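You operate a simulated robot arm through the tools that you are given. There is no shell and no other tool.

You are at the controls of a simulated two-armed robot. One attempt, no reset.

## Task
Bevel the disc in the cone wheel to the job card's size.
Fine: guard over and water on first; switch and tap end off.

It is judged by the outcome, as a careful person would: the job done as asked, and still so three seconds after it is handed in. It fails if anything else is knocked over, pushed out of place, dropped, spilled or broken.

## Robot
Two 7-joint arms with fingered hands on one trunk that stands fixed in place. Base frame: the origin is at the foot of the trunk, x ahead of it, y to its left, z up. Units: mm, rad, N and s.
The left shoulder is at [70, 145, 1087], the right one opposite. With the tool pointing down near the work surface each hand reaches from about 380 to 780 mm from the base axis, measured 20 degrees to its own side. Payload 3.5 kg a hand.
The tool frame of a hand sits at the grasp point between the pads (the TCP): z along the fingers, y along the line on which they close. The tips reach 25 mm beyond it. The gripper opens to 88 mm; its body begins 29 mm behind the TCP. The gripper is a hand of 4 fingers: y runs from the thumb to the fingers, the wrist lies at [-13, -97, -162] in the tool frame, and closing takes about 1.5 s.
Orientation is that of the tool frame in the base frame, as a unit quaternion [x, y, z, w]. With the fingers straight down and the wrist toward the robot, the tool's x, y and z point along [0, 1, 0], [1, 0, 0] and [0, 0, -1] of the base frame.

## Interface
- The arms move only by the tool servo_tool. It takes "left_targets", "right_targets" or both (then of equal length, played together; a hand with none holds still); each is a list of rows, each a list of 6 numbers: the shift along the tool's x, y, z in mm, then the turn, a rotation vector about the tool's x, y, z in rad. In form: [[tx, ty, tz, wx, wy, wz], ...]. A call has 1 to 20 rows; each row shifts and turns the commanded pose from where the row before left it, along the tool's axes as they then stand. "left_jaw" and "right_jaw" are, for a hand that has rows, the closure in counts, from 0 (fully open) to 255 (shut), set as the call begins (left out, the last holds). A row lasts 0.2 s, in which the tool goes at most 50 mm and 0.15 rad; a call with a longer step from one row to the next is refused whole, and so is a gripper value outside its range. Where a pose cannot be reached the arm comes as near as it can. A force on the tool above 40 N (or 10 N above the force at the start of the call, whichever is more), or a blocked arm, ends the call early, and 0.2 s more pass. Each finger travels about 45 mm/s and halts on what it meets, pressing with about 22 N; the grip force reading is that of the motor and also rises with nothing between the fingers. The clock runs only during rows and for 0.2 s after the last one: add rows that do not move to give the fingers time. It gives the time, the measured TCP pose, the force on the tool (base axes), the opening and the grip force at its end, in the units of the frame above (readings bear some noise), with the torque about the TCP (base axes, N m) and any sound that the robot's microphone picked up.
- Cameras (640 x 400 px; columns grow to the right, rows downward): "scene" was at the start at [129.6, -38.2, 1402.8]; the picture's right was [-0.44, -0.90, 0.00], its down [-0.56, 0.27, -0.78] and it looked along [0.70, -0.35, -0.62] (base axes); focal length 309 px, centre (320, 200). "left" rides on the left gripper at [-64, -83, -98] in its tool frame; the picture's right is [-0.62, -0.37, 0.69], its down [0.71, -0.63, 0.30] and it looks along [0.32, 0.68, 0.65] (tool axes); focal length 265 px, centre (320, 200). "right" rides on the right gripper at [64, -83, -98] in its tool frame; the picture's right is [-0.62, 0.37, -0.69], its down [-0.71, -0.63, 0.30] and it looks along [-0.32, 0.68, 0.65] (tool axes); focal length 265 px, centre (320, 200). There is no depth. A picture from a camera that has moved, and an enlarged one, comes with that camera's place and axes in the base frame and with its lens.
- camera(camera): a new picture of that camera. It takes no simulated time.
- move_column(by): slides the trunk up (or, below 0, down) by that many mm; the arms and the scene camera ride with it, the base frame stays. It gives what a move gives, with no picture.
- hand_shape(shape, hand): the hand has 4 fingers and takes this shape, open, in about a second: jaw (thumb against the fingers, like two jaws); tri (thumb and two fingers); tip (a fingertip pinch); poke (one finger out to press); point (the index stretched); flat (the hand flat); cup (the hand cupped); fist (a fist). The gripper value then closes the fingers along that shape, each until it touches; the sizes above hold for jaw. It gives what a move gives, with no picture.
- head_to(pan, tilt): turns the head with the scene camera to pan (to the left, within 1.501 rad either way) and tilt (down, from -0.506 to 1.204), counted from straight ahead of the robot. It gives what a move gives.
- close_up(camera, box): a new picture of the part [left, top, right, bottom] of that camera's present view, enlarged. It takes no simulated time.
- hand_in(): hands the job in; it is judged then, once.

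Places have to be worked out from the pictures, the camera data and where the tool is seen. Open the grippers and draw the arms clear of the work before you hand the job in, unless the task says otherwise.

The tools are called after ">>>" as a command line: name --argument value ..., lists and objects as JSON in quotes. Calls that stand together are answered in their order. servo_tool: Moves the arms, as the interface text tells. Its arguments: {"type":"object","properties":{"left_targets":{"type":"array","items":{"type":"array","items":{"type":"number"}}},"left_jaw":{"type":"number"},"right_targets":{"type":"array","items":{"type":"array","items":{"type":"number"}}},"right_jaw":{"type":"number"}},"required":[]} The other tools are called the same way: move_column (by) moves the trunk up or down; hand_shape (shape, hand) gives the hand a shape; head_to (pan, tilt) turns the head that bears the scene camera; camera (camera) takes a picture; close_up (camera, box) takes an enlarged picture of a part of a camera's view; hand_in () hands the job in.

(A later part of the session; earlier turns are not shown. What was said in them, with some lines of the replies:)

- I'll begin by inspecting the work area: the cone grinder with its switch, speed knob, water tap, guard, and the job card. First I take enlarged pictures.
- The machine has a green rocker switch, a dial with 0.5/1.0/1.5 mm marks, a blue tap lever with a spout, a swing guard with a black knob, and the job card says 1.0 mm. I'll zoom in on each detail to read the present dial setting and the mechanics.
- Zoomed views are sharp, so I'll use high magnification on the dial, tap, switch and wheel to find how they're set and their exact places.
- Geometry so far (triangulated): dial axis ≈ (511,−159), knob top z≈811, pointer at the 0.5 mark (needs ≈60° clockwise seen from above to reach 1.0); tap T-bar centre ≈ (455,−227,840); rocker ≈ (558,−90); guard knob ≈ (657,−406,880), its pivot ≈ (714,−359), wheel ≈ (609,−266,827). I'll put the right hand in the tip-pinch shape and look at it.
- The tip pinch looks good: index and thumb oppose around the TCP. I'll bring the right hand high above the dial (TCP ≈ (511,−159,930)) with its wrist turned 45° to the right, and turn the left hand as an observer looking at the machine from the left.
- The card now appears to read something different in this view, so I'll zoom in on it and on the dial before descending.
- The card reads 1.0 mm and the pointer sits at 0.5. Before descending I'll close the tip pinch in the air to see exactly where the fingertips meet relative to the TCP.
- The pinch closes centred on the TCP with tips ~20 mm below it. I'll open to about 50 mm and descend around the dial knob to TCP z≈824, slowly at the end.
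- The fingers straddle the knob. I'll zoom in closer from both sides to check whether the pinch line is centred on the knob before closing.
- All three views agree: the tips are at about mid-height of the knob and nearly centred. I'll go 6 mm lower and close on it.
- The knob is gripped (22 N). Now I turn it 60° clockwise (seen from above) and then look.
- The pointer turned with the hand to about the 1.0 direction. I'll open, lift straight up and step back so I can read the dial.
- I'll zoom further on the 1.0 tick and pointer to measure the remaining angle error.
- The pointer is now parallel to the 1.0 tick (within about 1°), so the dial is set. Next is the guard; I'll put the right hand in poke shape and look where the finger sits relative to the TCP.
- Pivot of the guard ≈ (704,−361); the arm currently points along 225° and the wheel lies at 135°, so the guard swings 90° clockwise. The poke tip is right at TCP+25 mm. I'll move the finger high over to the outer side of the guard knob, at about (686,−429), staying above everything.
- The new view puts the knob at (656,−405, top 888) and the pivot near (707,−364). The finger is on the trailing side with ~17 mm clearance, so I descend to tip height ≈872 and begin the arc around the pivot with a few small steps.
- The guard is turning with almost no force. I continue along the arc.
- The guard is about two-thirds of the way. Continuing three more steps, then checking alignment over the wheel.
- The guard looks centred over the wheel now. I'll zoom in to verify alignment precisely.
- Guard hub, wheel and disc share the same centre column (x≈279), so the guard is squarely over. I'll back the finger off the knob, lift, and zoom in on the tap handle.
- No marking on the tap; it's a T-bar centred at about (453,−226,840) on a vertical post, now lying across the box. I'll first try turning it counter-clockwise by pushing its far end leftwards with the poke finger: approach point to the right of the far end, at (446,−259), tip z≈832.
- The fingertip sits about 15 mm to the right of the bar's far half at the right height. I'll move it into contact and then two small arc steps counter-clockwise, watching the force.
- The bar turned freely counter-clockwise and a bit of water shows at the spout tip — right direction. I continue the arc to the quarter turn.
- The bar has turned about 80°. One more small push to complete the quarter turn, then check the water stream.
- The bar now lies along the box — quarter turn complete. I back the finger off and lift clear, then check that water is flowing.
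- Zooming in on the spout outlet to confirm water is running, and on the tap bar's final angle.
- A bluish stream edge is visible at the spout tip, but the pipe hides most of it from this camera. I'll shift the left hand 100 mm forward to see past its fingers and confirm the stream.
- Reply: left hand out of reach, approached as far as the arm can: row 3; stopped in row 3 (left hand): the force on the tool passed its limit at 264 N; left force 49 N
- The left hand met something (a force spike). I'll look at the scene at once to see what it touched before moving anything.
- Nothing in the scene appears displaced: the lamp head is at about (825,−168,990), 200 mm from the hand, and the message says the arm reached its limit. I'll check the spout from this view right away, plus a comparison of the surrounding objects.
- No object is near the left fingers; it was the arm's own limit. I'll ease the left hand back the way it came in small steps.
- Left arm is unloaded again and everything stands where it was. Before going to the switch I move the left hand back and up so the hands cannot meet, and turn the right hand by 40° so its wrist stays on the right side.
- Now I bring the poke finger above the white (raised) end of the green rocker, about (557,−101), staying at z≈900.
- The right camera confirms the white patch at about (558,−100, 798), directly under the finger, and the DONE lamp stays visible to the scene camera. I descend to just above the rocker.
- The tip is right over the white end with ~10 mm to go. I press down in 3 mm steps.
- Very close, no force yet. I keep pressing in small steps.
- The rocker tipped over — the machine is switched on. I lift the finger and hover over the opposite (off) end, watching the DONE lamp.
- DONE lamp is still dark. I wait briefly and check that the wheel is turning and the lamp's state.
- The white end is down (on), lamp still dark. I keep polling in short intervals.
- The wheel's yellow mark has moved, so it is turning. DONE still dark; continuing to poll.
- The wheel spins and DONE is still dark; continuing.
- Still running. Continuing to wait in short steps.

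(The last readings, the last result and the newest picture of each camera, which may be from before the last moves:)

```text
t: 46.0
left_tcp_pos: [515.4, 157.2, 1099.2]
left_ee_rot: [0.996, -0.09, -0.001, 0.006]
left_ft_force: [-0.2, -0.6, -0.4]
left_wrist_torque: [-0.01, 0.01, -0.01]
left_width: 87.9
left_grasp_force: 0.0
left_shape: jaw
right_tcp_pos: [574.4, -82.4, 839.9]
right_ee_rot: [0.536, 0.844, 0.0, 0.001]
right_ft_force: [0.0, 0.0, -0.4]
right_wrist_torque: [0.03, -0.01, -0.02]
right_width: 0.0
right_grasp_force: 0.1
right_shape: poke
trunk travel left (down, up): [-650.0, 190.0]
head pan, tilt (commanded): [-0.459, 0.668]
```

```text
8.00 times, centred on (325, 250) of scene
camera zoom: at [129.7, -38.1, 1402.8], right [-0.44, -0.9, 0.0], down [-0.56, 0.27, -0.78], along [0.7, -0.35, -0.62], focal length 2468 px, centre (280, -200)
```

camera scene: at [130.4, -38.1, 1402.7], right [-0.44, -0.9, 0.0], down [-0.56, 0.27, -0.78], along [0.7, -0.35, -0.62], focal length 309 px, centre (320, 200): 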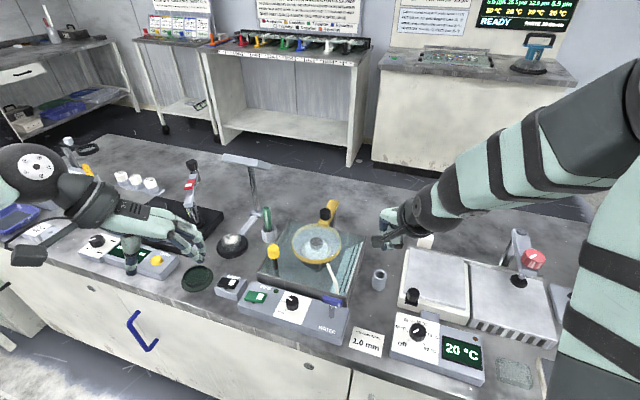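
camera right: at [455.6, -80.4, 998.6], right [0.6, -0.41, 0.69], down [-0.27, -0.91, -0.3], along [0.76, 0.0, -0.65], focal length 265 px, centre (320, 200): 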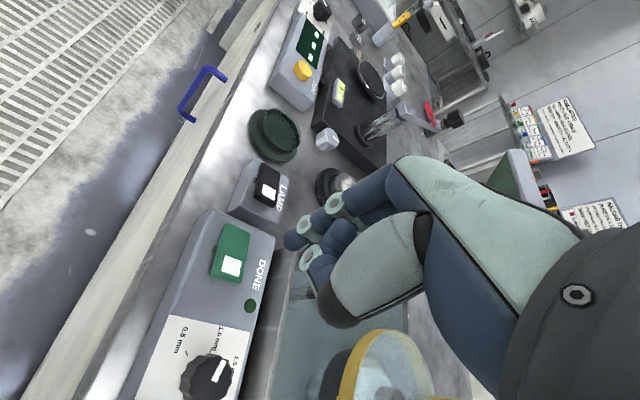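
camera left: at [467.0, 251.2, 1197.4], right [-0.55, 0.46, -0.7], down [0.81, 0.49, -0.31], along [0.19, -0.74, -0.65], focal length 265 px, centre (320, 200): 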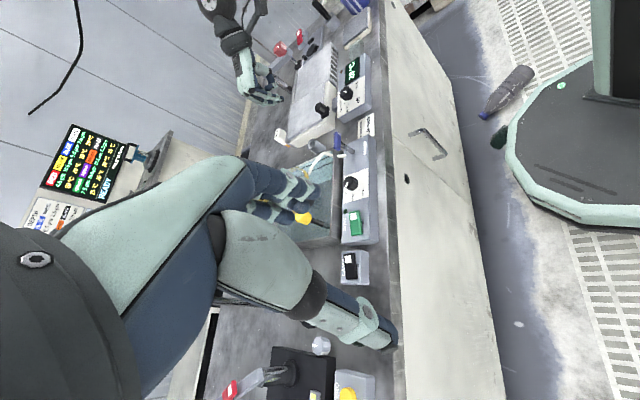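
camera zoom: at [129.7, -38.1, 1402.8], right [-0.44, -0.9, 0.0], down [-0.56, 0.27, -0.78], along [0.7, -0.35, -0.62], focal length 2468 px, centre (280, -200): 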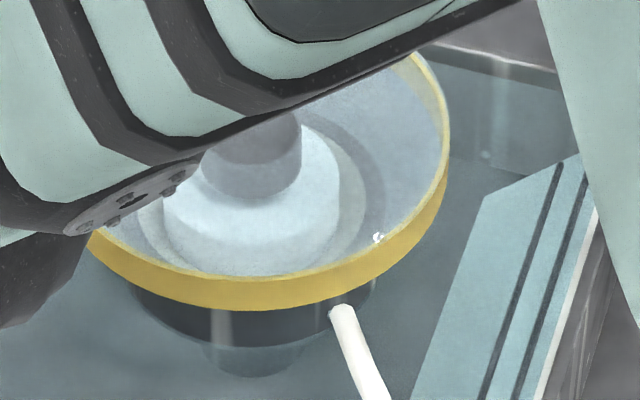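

>>> servo_tool --right_targets '[[0, 0, 0, 0, 0, 0], [0, 0, 0, 0, 0, 0], [0, 0, 0, 0, 0, 0], [0, 0, 0, 0, 0, 0]]'

>>> close_up --camera "scene" --box '[260, 280, 310, 310]'

>>> close_up --camera "scene" --box '[300, 225, 350, 275]'

```text
t: 47.0
left_tcp_pos: [515.4, 157.2, 1099.5]
left_ee_rot: [0.996, -0.09, -0.002, 0.007]
left_ft_force: [0.0, 0.4, 0.0]
left_wrist_torque: [0.02, 0.01, 0.01]
left_width: 87.5
left_grasp_force: 0.0
left_shape: jaw
right_tcp_pos: [574.9, -82.5, 840.6]
right_ee_rot: [0.537, 0.844, 0.0, 0.0]
right_ft_force: [0.1, -0.6, -0.2]
right_wrist_torque: [-0.01, -0.04, 0.0]
right_width: 0.0
right_grasp_force: 0.2
right_shape: poke
trunk travel left (down, up): [-650.0, 190.0]
head pan, tilt (commanded): [-0.459, 0.668]
```

```text
12.80 times, centred on (285, 295) of scene
camera zoom: at [129.7, -38.1, 1402.8], right [-0.44, -0.9, 0.0], down [-0.56, 0.27, -0.78], along [0.7, -0.35, -0.62], focal length 3950 px, centre (768, -1016)
```

zoom: 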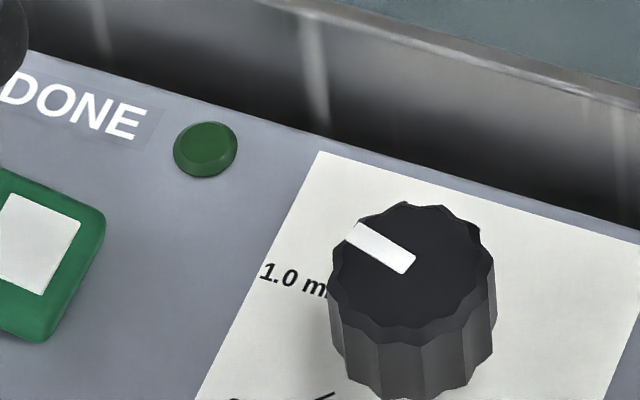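

```text
8.00 times, centred on (325, 250) of scene
camera zoom: at [129.7, -38.1, 1402.8], right [-0.44, -0.9, 0.0], down [-0.56, 0.27, -0.78], along [0.7, -0.35, -0.62], focal length 2468 px, centre (280, -200)
```

zoom: 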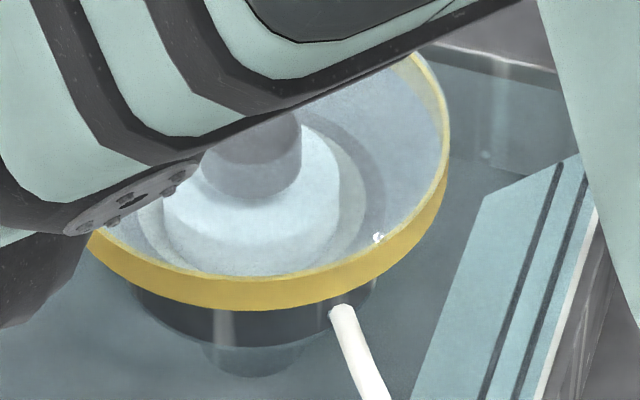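

>>> servo_tool --right_targets '[[0, 0, 0, 0, 0, 0], [0, 0, 0, 0, 0, 0], [0, 0, 0, 0, 0, 0], [0, 0, 0, 0, 0, 0]]'

>>> close_up --camera "scene" --box '[255, 210, 355, 310]'

```text
t: 48.0
left_tcp_pos: [515.3, 156.9, 1100.6]
left_ee_rot: [0.996, -0.09, -0.002, 0.008]
left_ft_force: [-0.6, -0.8, 1.0]
left_wrist_torque: [0.01, 0.03, 0.0]
left_width: 87.8
left_grasp_force: 0.0
left_shape: jaw
right_tcp_pos: [575.1, -82.2, 839.6]
right_ee_rot: [0.537, 0.844, 0.0, 0.0]
right_ft_force: [-0.2, 0.4, -1.1]
right_wrist_torque: [-0.02, 0.01, 0.0]
right_width: 0.0
right_grasp_force: 0.1
right_shape: poke
trunk travel left (down, up): [-650.0, 190.0]
head pan, tilt (commanded): [-0.459, 0.668]
```

```text
4.00 times, centred on (305, 260) of scene
camera zoom: at [129.7, -38.1, 1402.8], right [-0.44, -0.9, 0.0], down [-0.56, 0.27, -0.78], along [0.7, -0.35, -0.62], focal length 1234 px, centre (380, -40)
```

zoom: 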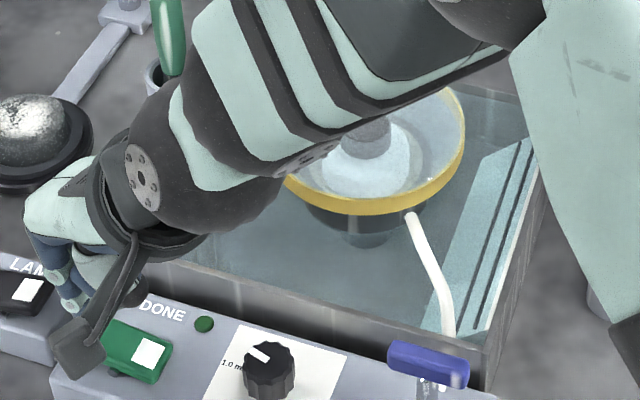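

I want to verify that the wheel really keeps spinning; I'll take closely spaced shots of the wheel rim.

>>> servo_tool --right_targets '[[0, 0, 0, 0, 0, 0]]'

>>> close_up --camera "scene" --box '[300, 225, 350, 275]'

>>> servo_tool --right_targets '[[0, 0, 0, 0, 0, 0]]'

>>> close_up --camera "scene" --box '[300, 225, 350, 275]'

>>> close_up --camera "scene" --box '[240, 280, 300, 310]'

```text
t: 48.4
left_tcp_pos: [515.5, 157.2, 1100.6]
left_ee_rot: [0.996, -0.089, -0.003, 0.007]
left_ft_force: [-0.1, -0.2, 0.0]
left_wrist_torque: [0.0, 0.01, 0.0]
left_width: 87.7
left_grasp_force: 0.1
left_shape: jaw
right_tcp_pos: [574.5, -82.3, 841.1]
right_ee_rot: [0.537, 0.844, 0.0, -0.001]
right_ft_force: [0.7, -0.3, -0.5]
right_wrist_torque: [-0.03, 0.02, 0.0]
right_width: 0.1
right_grasp_force: 0.2
right_shape: poke
trunk travel left (down, up): [-650.0, 190.0]
head pan, tilt (commanded): [-0.459, 0.668]
```

```text
8.00 times, centred on (325, 250) of scene
camera zoom: at [129.7, -38.1, 1402.8], right [-0.44, -0.9, 0.0], down [-0.56, 0.27, -0.78], along [0.7, -0.35, -0.62], focal length 2468 px, centre (280, -200)
```

zoom: 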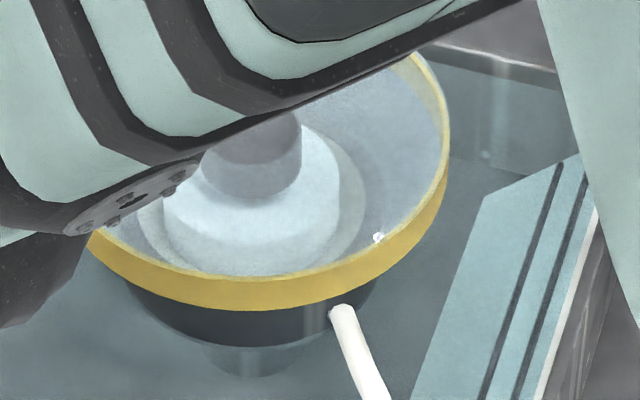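

```text
t: 48.8
left_tcp_pos: [515.4, 156.2, 1099.9]
left_ee_rot: [0.996, -0.09, -0.002, 0.006]
left_ft_force: [1.1, 0.5, 0.2]
left_wrist_torque: [0.0, 0.01, 0.02]
left_width: 87.7
left_grasp_force: 0.1
left_shape: jaw
right_tcp_pos: [574.5, -82.3, 841.3]
right_ee_rot: [0.537, 0.844, 0.0, 0.0]
right_ft_force: [1.2, 0.1, 0.1]
right_wrist_torque: [-0.03, -0.04, 0.0]
right_width: 0.1
right_grasp_force: 0.1
right_shape: poke
trunk travel left (down, up): [-650.0, 190.0]
head pan, tilt (commanded): [-0.459, 0.668]
```

```text
8.00 times, centred on (325, 250) of scene
camera zoom: at [129.7, -38.1, 1402.8], right [-0.44, -0.9, 0.0], down [-0.56, 0.27, -0.78], along [0.7, -0.35, -0.62], focal length 2468 px, centre (280, -200)
```

zoom: 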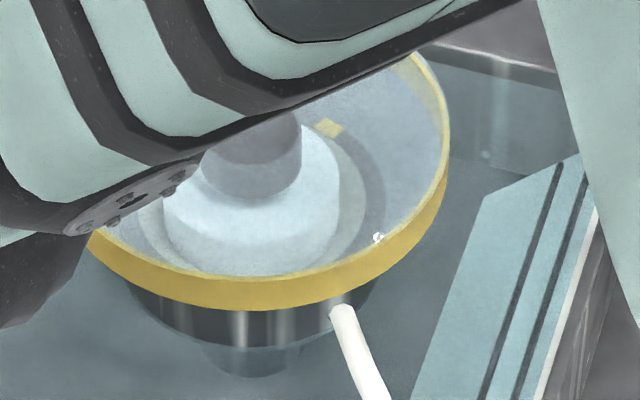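

```text
10.67 times, centred on (270, 295) of scene
camera zoom: at [129.7, -38.1, 1402.8], right [-0.44, -0.9, 0.0], down [-0.56, 0.27, -0.78], along [0.7, -0.35, -0.62], focal length 3291 px, centre (853, -813)
```

zoom: 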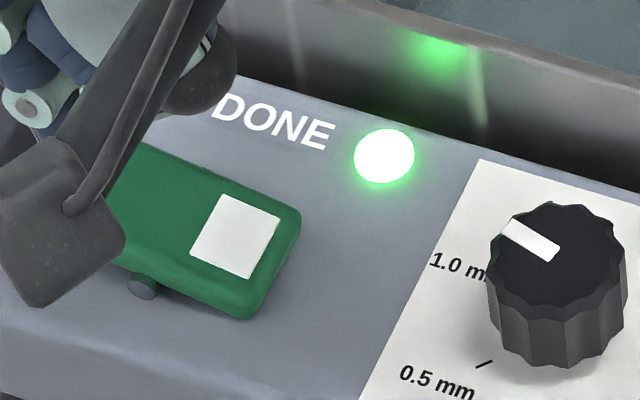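

DONE is lit. I press the off end of the rocker now.

>>> servo_tool --right_targets '[[0, 0, 9, 0, 0, 0], [0, 0, 9, 0, 0, 0], [0, 0, 5, 0, 0, 0], [0, 0, 3, 0, 0, 0], [0, 0, 3, 0, 0, 0]]'

>>> close_up --camera "scene" --box '[230, 270, 310, 320]'

>>> close_up --camera "left" --box '[310, 170, 390, 250]'

```text
t: 50.0
left_tcp_pos: [515.7, 157.9, 1100.2]
left_ee_rot: [0.996, -0.089, -0.002, 0.007]
left_ft_force: [-0.2, -0.5, 0.2]
left_wrist_torque: [-0.04, 0.0, 0.01]
left_width: 87.7
left_grasp_force: 0.2
left_shape: jaw
right_tcp_pos: [575.2, -82.2, 812.9]
right_ee_rot: [0.537, 0.844, 0.001, 0.0]
right_ft_force: [1.4, 1.5, 5.2]
right_wrist_torque: [-0.04, -0.04, 0.02]
right_width: 0.0
right_grasp_force: 0.1
right_shape: poke
trunk travel left (down, up): [-650.0, 190.0]
head pan, tilt (commanded): [-0.459, 0.668]
```

```text
8.00 times, centred on (270, 295) of scene
camera zoom: at [129.3, -37.6, 1402.9], right [-0.44, -0.9, 0.0], down [-0.56, 0.27, -0.79], along [0.7, -0.35, -0.62], focal length 2468 px, centre (720, -560)
```

zoom: 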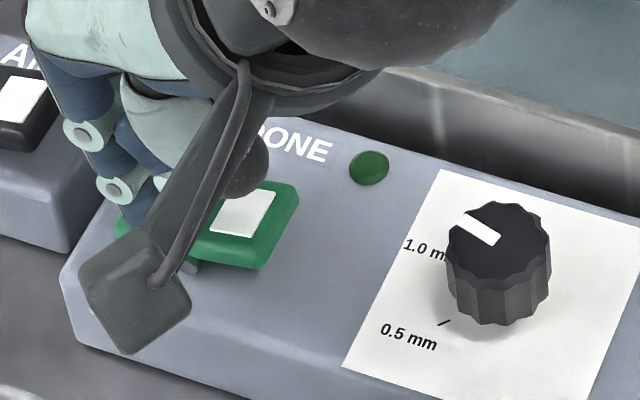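

```text
5.00 times, centred on (350, 210) of left
camera zoom: at [466.9, 251.2, 1197.4], right [-0.55, 0.46, -0.7], down [0.81, 0.49, -0.31], along [0.19, -0.74, -0.65], focal length 1327 px, centre (170, 150)
```

zoom: 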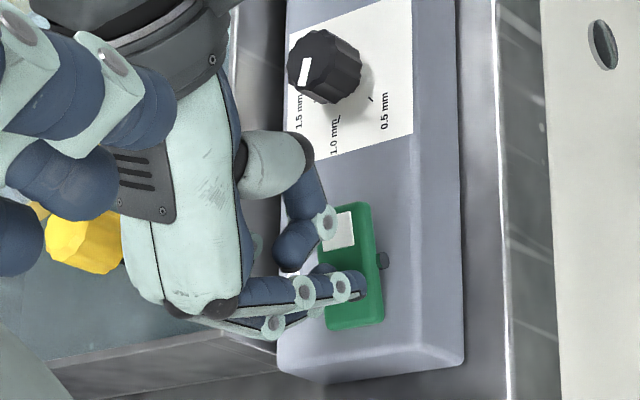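

The rocker is back with its white end up (off) and the lamp went out. I lift away, and check the switch and wheel.

>>> servo_tool --right_targets '[[0, 0, -15, 0, 0, 0], [0, 0, -30, 0, 0, 0], [0, 0, -40, 0, 0, 0], [0, 0, -32, 0, 0, 0], [-21.7, -35.3, 0, 0, 0, 0], [-21.7, -35.3, 0, 0, 0, 0], [-21.7, -35.3, 0, 0, 0, 0], [-21.7, -35.3, 0, 0, 0, 0], [-21.6, -35.4, 0, 0, 0, 0], [0, 0, 0, 0, 0, 0]]'

>>> close_up --camera "scene" --box '[230, 210, 360, 330]'

>>> close_up --camera "left" --box '[300, 120, 400, 260]'

>>> camera --camera "right"

```text
t: 52.2
left_tcp_pos: [515.5, 157.0, 1099.3]
left_ee_rot: [0.996, -0.09, -0.002, 0.007]
left_ft_force: [0.4, 0.1, 0.5]
left_wrist_torque: [-0.03, -0.01, 0.0]
left_width: 87.8
left_grasp_force: 0.1
left_shape: jaw
right_tcp_pos: [460.8, -253.8, 929.0]
right_ee_rot: [0.535, 0.845, -0.001, 0.0]
right_ft_force: [0.1, 0.0, 1.0]
right_wrist_torque: [0.03, -0.05, 0.01]
right_width: 0.0
right_grasp_force: 0.1
right_shape: poke
trunk travel left (down, up): [-650.0, 190.0]
head pan, tilt (commanded): [-0.459, 0.668]
```

```text
3.33 times, centred on (295, 270) of scene
camera zoom: at [130.4, -37.1, 1402.8], right [-0.44, -0.9, 0.0], down [-0.56, 0.27, -0.78], along [0.7, -0.35, -0.62], focal length 1029 px, centre (403, -33)
```

zoom: 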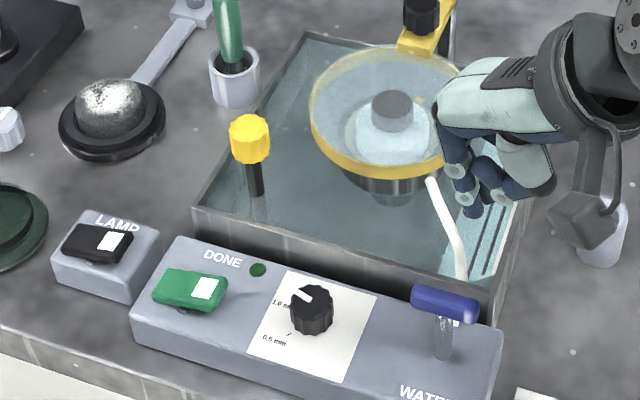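

```text
2.86 times, centred on (350, 190) of left
camera zoom: at [467.8, 251.6, 1196.8], right [-0.55, 0.46, -0.7], down [0.81, 0.49, -0.32], along [0.19, -0.74, -0.65], focal length 758 px, centre (234, 229)
```

zoom: 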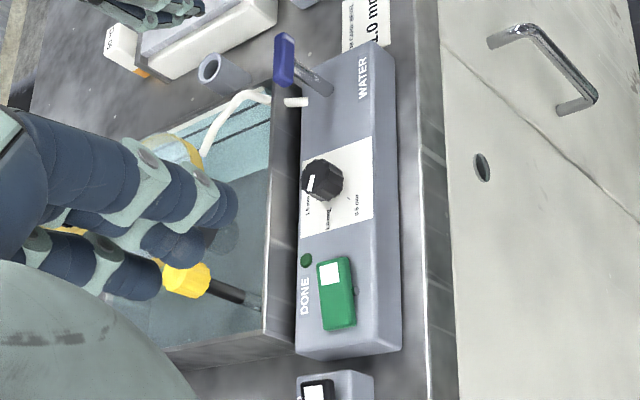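

```text
taken
camera right: at [358.6, -232.5, 1028.5], right [0.6, -0.4, 0.69], down [-0.27, -0.91, -0.3], along [0.76, 0.0, -0.65], focal length 265 px, centre (320, 200)
```

right: 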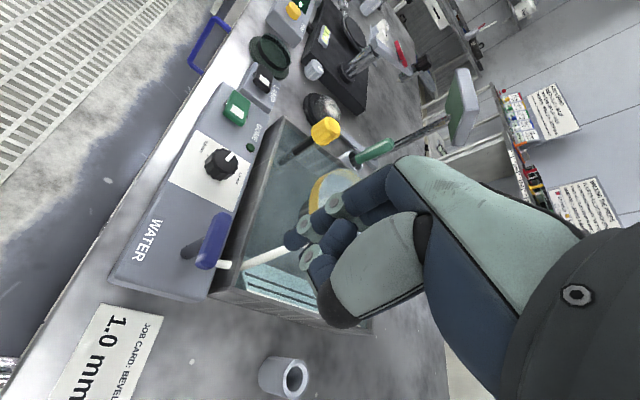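

The switch is off and the dial still reads 1.0. The finger is above the far side of the tap bar's right end; I descend to tip height ≈832 to push it back clockwise.

>>> servo_tool --right_targets '[[0, 0, 30, 0, 0, 0], [0, 0, 25, 0, 0, 0], [0, 0, 17, 0, 0, 0], [0, 0, 0, 0, 0, 0]]'

>>> close_up --camera "left" --box '[310, 110, 370, 180]'

>>> close_up --camera "right" --box '[180, 150, 360, 300]'

```text
t: 53.2
left_tcp_pos: [515.7, 156.7, 1099.2]
left_ee_rot: [0.996, -0.09, -0.002, 0.006]
left_ft_force: [-0.5, 0.0, 0.5]
left_wrist_torque: [-0.01, 0.04, 0.01]
left_width: 87.7
left_grasp_force: 0.0
left_shape: jaw
right_tcp_pos: [461.6, -256.1, 858.9]
right_ee_rot: [0.537, 0.844, -0.001, 0.0]
right_ft_force: [-0.1, 0.2, 0.1]
right_wrist_torque: [0.03, -0.03, -0.01]
right_width: 0.1
right_grasp_force: 0.1
right_shape: poke
trunk travel left (down, up): [-650.0, 190.0]
head pan, tilt (commanded): [-0.459, 0.668]
```

```text
5.71 times, centred on (340, 145) of left
camera zoom: at [467.1, 250.8, 1197.4], right [-0.55, 0.46, -0.7], down [0.81, 0.49, -0.31], along [0.19, -0.74, -0.65], focal length 1517 px, centre (206, 514)
```

zoom: 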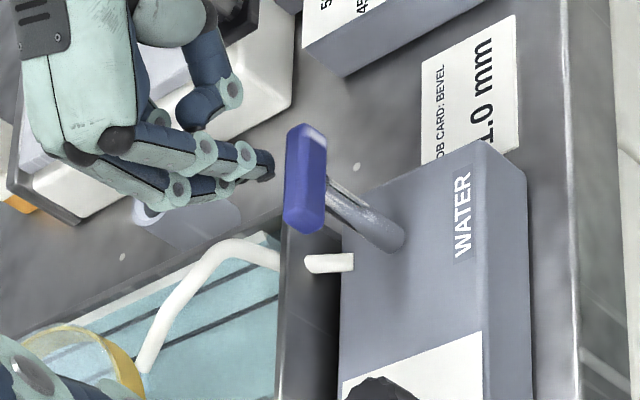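

```text
2.67 times, centred on (270, 225) of right
camera zoom: at [359.1, -233.9, 957.1], right [0.6, -0.4, 0.69], down [-0.27, -0.91, -0.3], along [0.76, 0.0, -0.65], focal length 708 px, centre (453, 133)
```

zoom: 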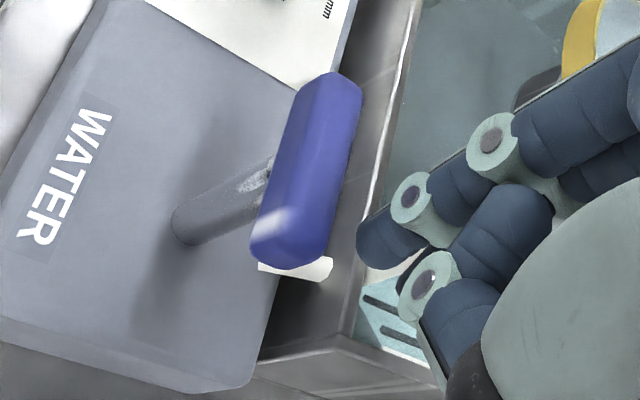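

The fingertip faces the marked (right) end of the bar with ~9 mm gap. I push it toward the robot along the arc, first half.

>>> servo_tool --right_targets '[[4.03, -1.46, 0, 0, 0, 0], [4.03, -1.46, 0, 0, 0, 0], [4.03, -1.46, 0, 0, 0, 0], [2.95, -4.42, 0, 0, 0, 0], [3.94, -3.46, 0, 0, 0, 0], [4.73, -2.31, 0, 0, 0, 0], [0, 0, 0, 0, 0, 0]]'

>>> close_up --camera "left" --box '[310, 110, 370, 180]'

>>> close_up --camera "right" --box '[180, 150, 360, 300]'

```text
t: 54.8
left_tcp_pos: [515.4, 156.4, 1099.4]
left_ee_rot: [0.996, -0.09, -0.003, 0.006]
left_ft_force: [0.3, 0.2, 0.3]
left_wrist_torque: [0.05, -0.01, 0.0]
left_width: 87.7
left_grasp_force: 0.0
left_shape: jaw
right_tcp_pos: [436.8, -241.2, 857.9]
right_ee_rot: [0.537, 0.843, 0.0, -0.001]
right_ft_force: [0.3, -1.0, -0.3]
right_wrist_torque: [-0.02, 0.0, 0.02]
right_width: 0.1
right_grasp_force: 0.0
right_shape: poke
trunk travel left (down, up): [-650.0, 190.0]
head pan, tilt (commanded): [-0.459, 0.668]
```

```text
5.71 times, centred on (340, 145) of left
camera zoom: at [467.2, 250.4, 1197.4], right [-0.55, 0.47, -0.7], down [0.81, 0.49, -0.31], along [0.19, -0.74, -0.65], focal length 1517 px, centre (206, 514)
```

zoom: 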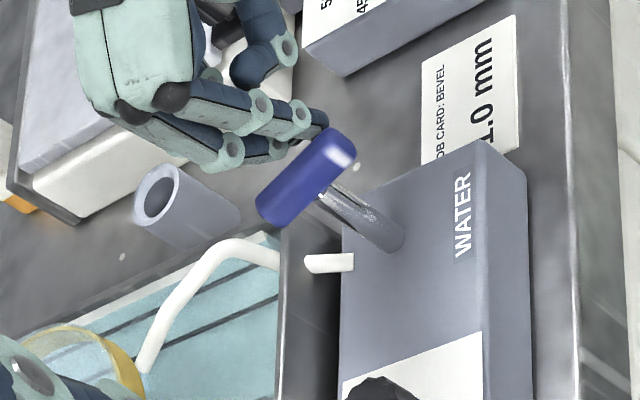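

```text
2.67 times, centred on (270, 225) of right
camera zoom: at [335.7, -219.6, 956.2], right [0.6, -0.4, 0.69], down [-0.27, -0.91, -0.3], along [0.76, 0.0, -0.65], focal length 708 px, centre (453, 133)
```

zoom: 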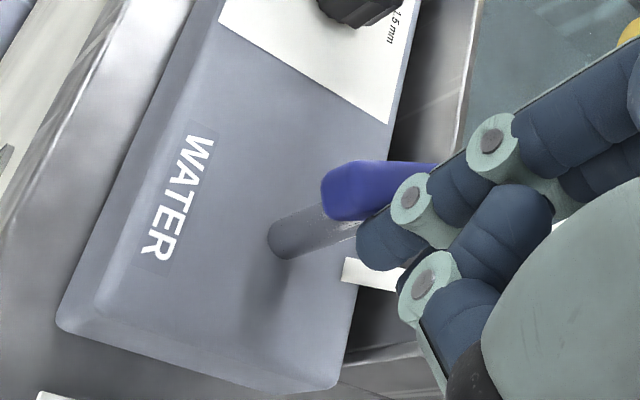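

About halfway; continuing the arc to the closed position.

>>> servo_tool --right_targets '[[5.16, -1.12, 0, 0, 0, 0], [5.25, 0.36, 0, 0, 0, 0], [5.01, 1.68, 0, 0, 0, 0], [0, 0, 0, 0, 0, 0]]'

>>> close_up --camera "left" --box '[310, 110, 370, 180]'

>>> close_up --camera "right" --box '[180, 150, 360, 300]'

```text
t: 55.8
left_tcp_pos: [515.0, 156.1, 1100.0]
left_ee_rot: [0.996, -0.09, -0.002, 0.006]
left_ft_force: [0.7, -0.2, 0.3]
left_wrist_torque: [-0.01, 0.0, 0.02]
left_width: 87.7
left_grasp_force: 0.2
left_shape: jaw
right_tcp_pos: [432.5, -228.5, 858.8]
right_ee_rot: [0.536, 0.844, 0.0, 0.0]
right_ft_force: [-0.6, -2.3, 2.4]
right_wrist_torque: [-0.02, 0.01, 0.0]
right_width: 0.1
right_grasp_force: 0.0
right_shape: poke
trunk travel left (down, up): [-650.0, 190.0]
head pan, tilt (commanded): [-0.459, 0.668]
```

```text
5.71 times, centred on (340, 145) of left
camera zoom: at [466.7, 250.1, 1197.7], right [-0.55, 0.47, -0.7], down [0.81, 0.49, -0.31], along [0.19, -0.74, -0.65], focal length 1517 px, centre (206, 514)
```

zoom: 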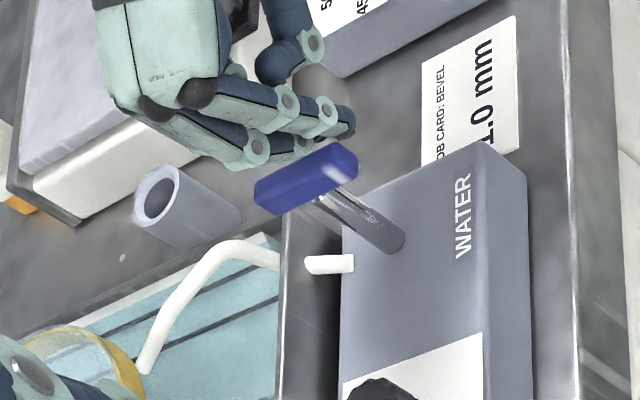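

```text
2.67 times, centred on (270, 225) of right
camera zoom: at [329.7, -205.3, 957.4], right [0.6, -0.41, 0.69], down [-0.27, -0.91, -0.3], along [0.76, 0.0, -0.65], focal length 708 px, centre (453, 133)
```

zoom: 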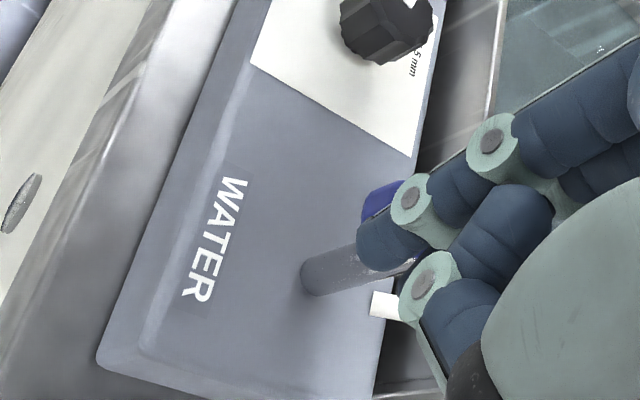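

The bar is nearly back to its original line and the force rises slightly. One more small push to be sure it reaches the closed stop.

>>> servo_tool --right_targets '[[1.4, 0.8, 0, 0, 0, 0], [1.4, 0.8, 0, 0, 0, 0], [0, 0, 0, 0, 0, 0]]'

>>> close_up --camera "left" --box '[310, 110, 370, 180]'

```text
t: 56.6
left_tcp_pos: [512.7, 155.2, 1101.6]
left_ee_rot: [0.996, -0.09, -0.001, 0.006]
left_ft_force: [0.4, 0.3, -0.4]
left_wrist_torque: [-0.02, 0.02, 0.01]
left_width: 87.7
left_grasp_force: 0.0
left_shape: jaw
right_tcp_pos: [431.0, -226.7, 858.6]
right_ee_rot: [0.537, 0.843, 0.0, 0.001]
right_ft_force: [-6.7, -13.5, 11.5]
right_wrist_torque: [-0.24, -0.01, -0.17]
right_width: 0.0
right_grasp_force: 0.0
right_shape: poke
trunk travel left (down, up): [-650.0, 190.0]
head pan, tilt (commanded): [-0.459, 0.668]
```

```text
5.71 times, centred on (340, 145) of left
camera zoom: at [464.7, 248.4, 1199.0], right [-0.55, 0.47, -0.7], down [0.82, 0.49, -0.31], along [0.19, -0.74, -0.65], focal length 1517 px, centre (206, 514)
```

zoom: 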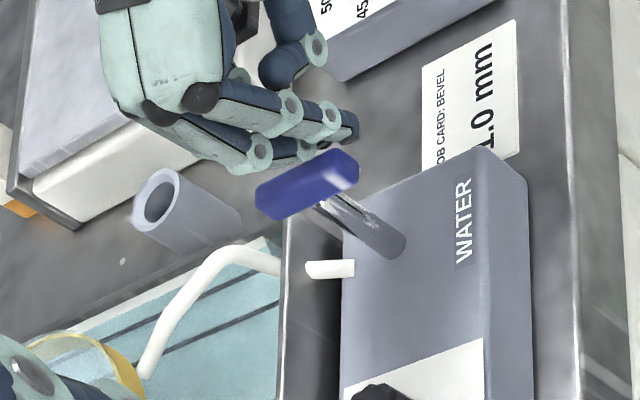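

It hit the closed stop (force rise). I back the finger off and lift clear, then verify the whole machine.

>>> servo_tool --right_targets '[[-2.7, -7.6, 0, 0, 0, 0], [-2.7, -7.6, 0, 0, 0, 0], [0, 0, -25, 0, 0, 0], [0, 0, -40, 0, 0, 0], [0, 0, -40, 0, 0, 0], [-35, -10, -10, 0, 0, 0], [-40, -10, 0, 0, 0, 0], [-40, -10, 0, 0, 0, 0], [0, 0, 0, 0, 0, 0]]'

>>> camera --camera "scene"

>>> close_up --camera "scene" --box '[220, 180, 420, 360]'

>>> close_up --camera "scene" --box '[285, 215, 360, 275]'

>>> close_up --camera "left" --box '[310, 110, 370, 180]'

```text
t: 58.6
left_tcp_pos: [515.4, 156.4, 1099.5]
left_ee_rot: [0.996, -0.09, -0.001, 0.007]
left_ft_force: [-0.1, 0.3, 0.4]
left_wrist_torque: [-0.02, 0.03, -0.04]
left_width: 87.8
left_grasp_force: 0.0
left_shape: jaw
right_tcp_pos: [443.2, -350.5, 974.4]
right_ee_rot: [0.536, 0.844, 0.0, 0.0]
right_ft_force: [-0.1, 0.9, 0.1]
right_wrist_torque: [-0.01, 0.0, 0.0]
right_width: 0.1
right_grasp_force: 0.1
right_shape: poke
trunk travel left (down, up): [-650.0, 190.0]
head pan, tilt (commanded): [-0.459, 0.668]
```

```text
taken
camera scene: at [129.4, -37.6, 1402.9], right [-0.44, -0.9, 0.0], down [-0.56, 0.27, -0.79], along [0.7, -0.35, -0.62], focal length 309 px, centre (320, 200)
```

scene: 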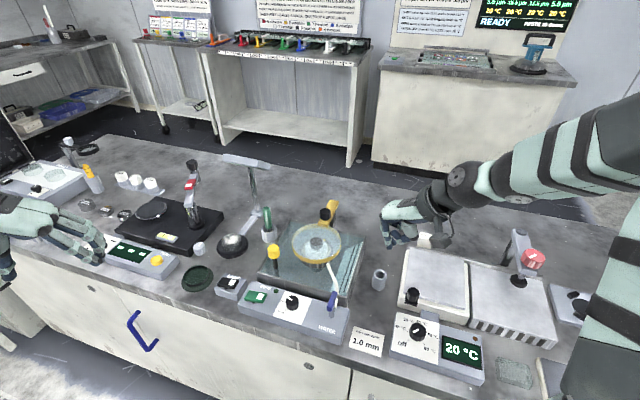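

```text
2.22 times, centred on (320, 270) of scene
camera zoom: at [129.4, -37.6, 1402.9], right [-0.44, -0.9, 0.0], down [-0.56, 0.27, -0.79], along [0.7, -0.35, -0.62], focal length 686 px, centre (320, 44)
```

zoom: 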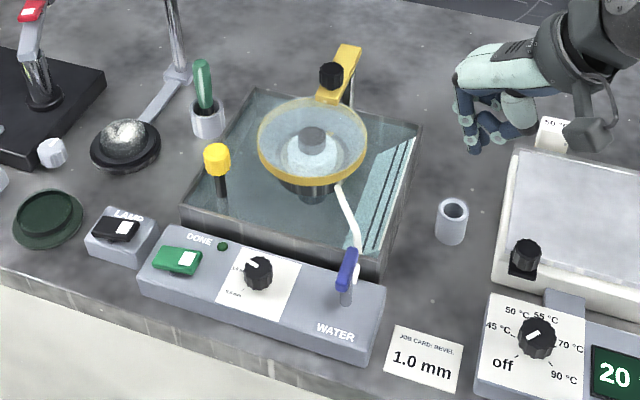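

```text
6.67 times, centred on (322, 245) of scene
camera zoom: at [129.4, -37.6, 1402.9], right [-0.44, -0.9, 0.0], down [-0.56, 0.27, -0.79], along [0.7, -0.35, -0.62], focal length 2057 px, centre (303, -100)
```

zoom: 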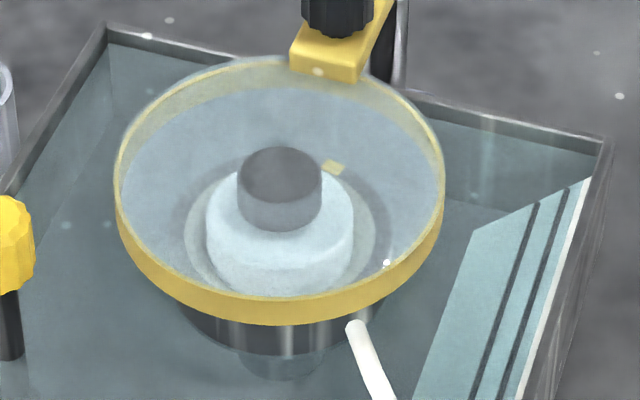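

```text
5.71 times, centred on (340, 145) of left
camera zoom: at [467.1, 251.2, 1197.3], right [-0.55, 0.46, -0.7], down [0.81, 0.49, -0.31], along [0.19, -0.74, -0.65], focal length 1517 px, centre (206, 514)
```

zoom: 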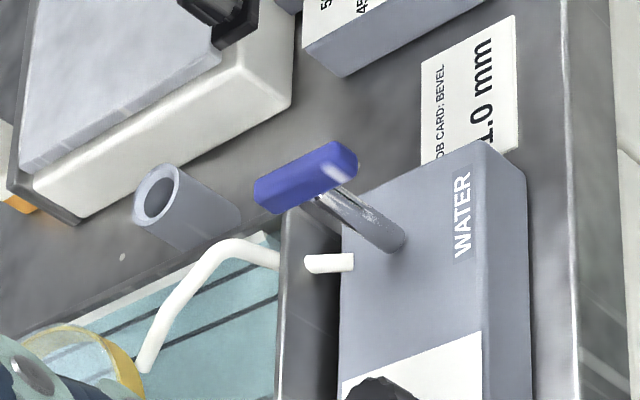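

Everything checks out: tap bar back at its original closed line, no water at the spout, rocker off (white end up), dial at 1.0, guard centred over the wheel, wheel stopped. Now I open the right hand and withdraw it to its starting area.

>>> hand_shape --shape "jaw" --hand "right"

>>> servo_tool --right_targets '[[0, 0, -30, 0, 0, 0], [-8.6, -25.3, -30, 0, 0, 0], [-8.6, -25.3, -30, 0, 0, 0], [-8.6, -25.3, -25, 0, 0, 0], [-8.6, -25.3, -18, 0, 0, 0], [0, 0, 0, 0, 0, 0]]' --right_jaw 0

>>> camera --camera "scene"

>>> close_up --camera "scene" --box '[220, 180, 420, 360]'

>>> close_up --camera "scene" --box '[310, 245, 360, 295]'

```text
t: 59.5
left_tcp_pos: [515.6, 156.7, 1100.1]
left_ee_rot: [0.996, -0.09, -0.003, 0.006]
left_ft_force: [0.4, -0.2, -0.5]
left_wrist_torque: [-0.02, 0.02, 0.01]
left_width: 87.7
left_grasp_force: 0.1
left_shape: jaw
right_tcp_pos: [443.2, -351.9, 973.4]
right_ee_rot: [0.537, 0.844, 0.0, 0.001]
right_ft_force: [-0.5, -0.4, -0.4]
right_wrist_torque: [-0.02, 0.0, -0.02]
right_width: 88.0
right_grasp_force: 0.1
right_shape: jaw
trunk travel left (down, up): [-650.0, 190.0]
head pan, tilt (commanded): [-0.459, 0.668]
```

```text
t: 60.9
left_tcp_pos: [515.6, 156.4, 1100.4]
left_ee_rot: [0.996, -0.09, -0.003, 0.007]
left_ft_force: [-0.1, -0.2, 0.3]
left_wrist_torque: [0.0, 0.01, -0.04]
left_width: 87.7
left_grasp_force: 0.0
left_shape: jaw
right_tcp_pos: [367.3, -424.7, 1107.5]
right_ee_rot: [0.537, 0.844, -0.001, 0.0]
right_ft_force: [0.8, 0.1, 0.5]
right_wrist_torque: [0.02, -0.02, 0.02]
right_width: 87.8
right_grasp_force: 0.1
right_shape: jaw
trunk travel left (down, up): [-650.0, 190.0]
head pan, tilt (commanded): [-0.459, 0.668]
```

```text
taken
camera scene: at [130.0, -38.0, 1402.8], right [-0.44, -0.9, 0.0], down [-0.56, 0.27, -0.78], along [0.7, -0.35, -0.62], focal length 309 px, centre (320, 200)
```

scene: 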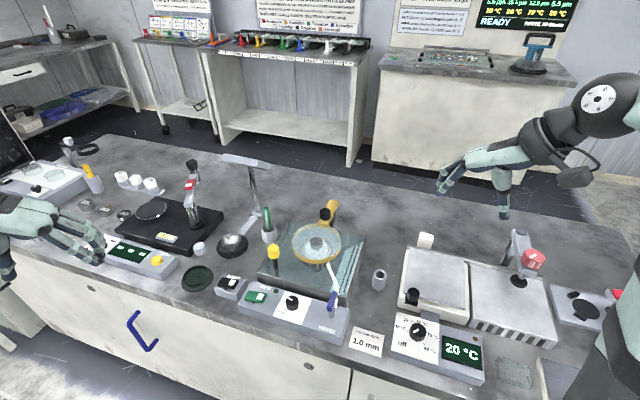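

```text
2.22 times, centred on (320, 270) of scene
camera zoom: at [130.0, -38.0, 1402.8], right [-0.44, -0.9, 0.0], down [-0.56, 0.27, -0.78], along [0.7, -0.35, -0.62], focal length 686 px, centre (320, 44)
```

zoom: 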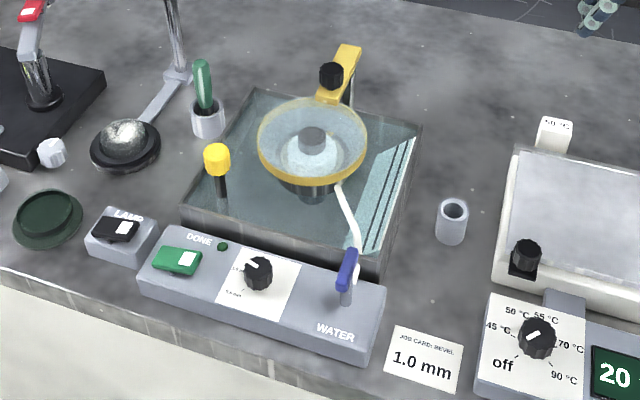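

```text
8.00 times, centred on (335, 270) of scene
camera zoom: at [130.0, -38.0, 1402.8], right [-0.44, -0.9, 0.0], down [-0.56, 0.27, -0.78], along [0.7, -0.35, -0.62], focal length 2468 px, centre (200, -360)
```

zoom: 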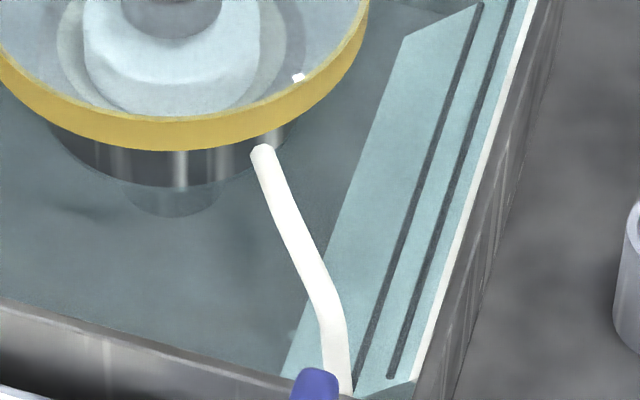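

All is in order: DONE was reached at the 1.0 mm setting, the switch and tap are off, the spout is dry, nothing has been displaced, both hands are open and clear. I hand the job in.

>>> hand_in

```text
The job is handed in.
```

The disc was run in the cone wheel at the job card's 1.0 mm setting until the DONE lamp lit. I could not see or measure the bevel edge itself, so the lamp is the evidence for the size.

- **Before starting:** I turned the dial from 0.5 to 1.0 mm, swung the guard squarely over the wheel, and opened the water tap. Only the edge of the water stream was visible at the spout.
- **The run:** DONE lit about 8 s after switch-on, and the wheel appeared to have stopped by itself by then. I switched off about 1 s later.
- **How it was left:** the switch is off, the tap is closed against its stop, the spout is dry, and the guard is still over the wheel. Both hands are open and clear of the work.
- **One incident:** while I was moving the left hand for a better view, the arm stopped with a 264 N force spike on the tool. I put this down to the arm's reach limit, since no object was near the hand. I backed it off, and nothing on the bench looked moved afterwards.
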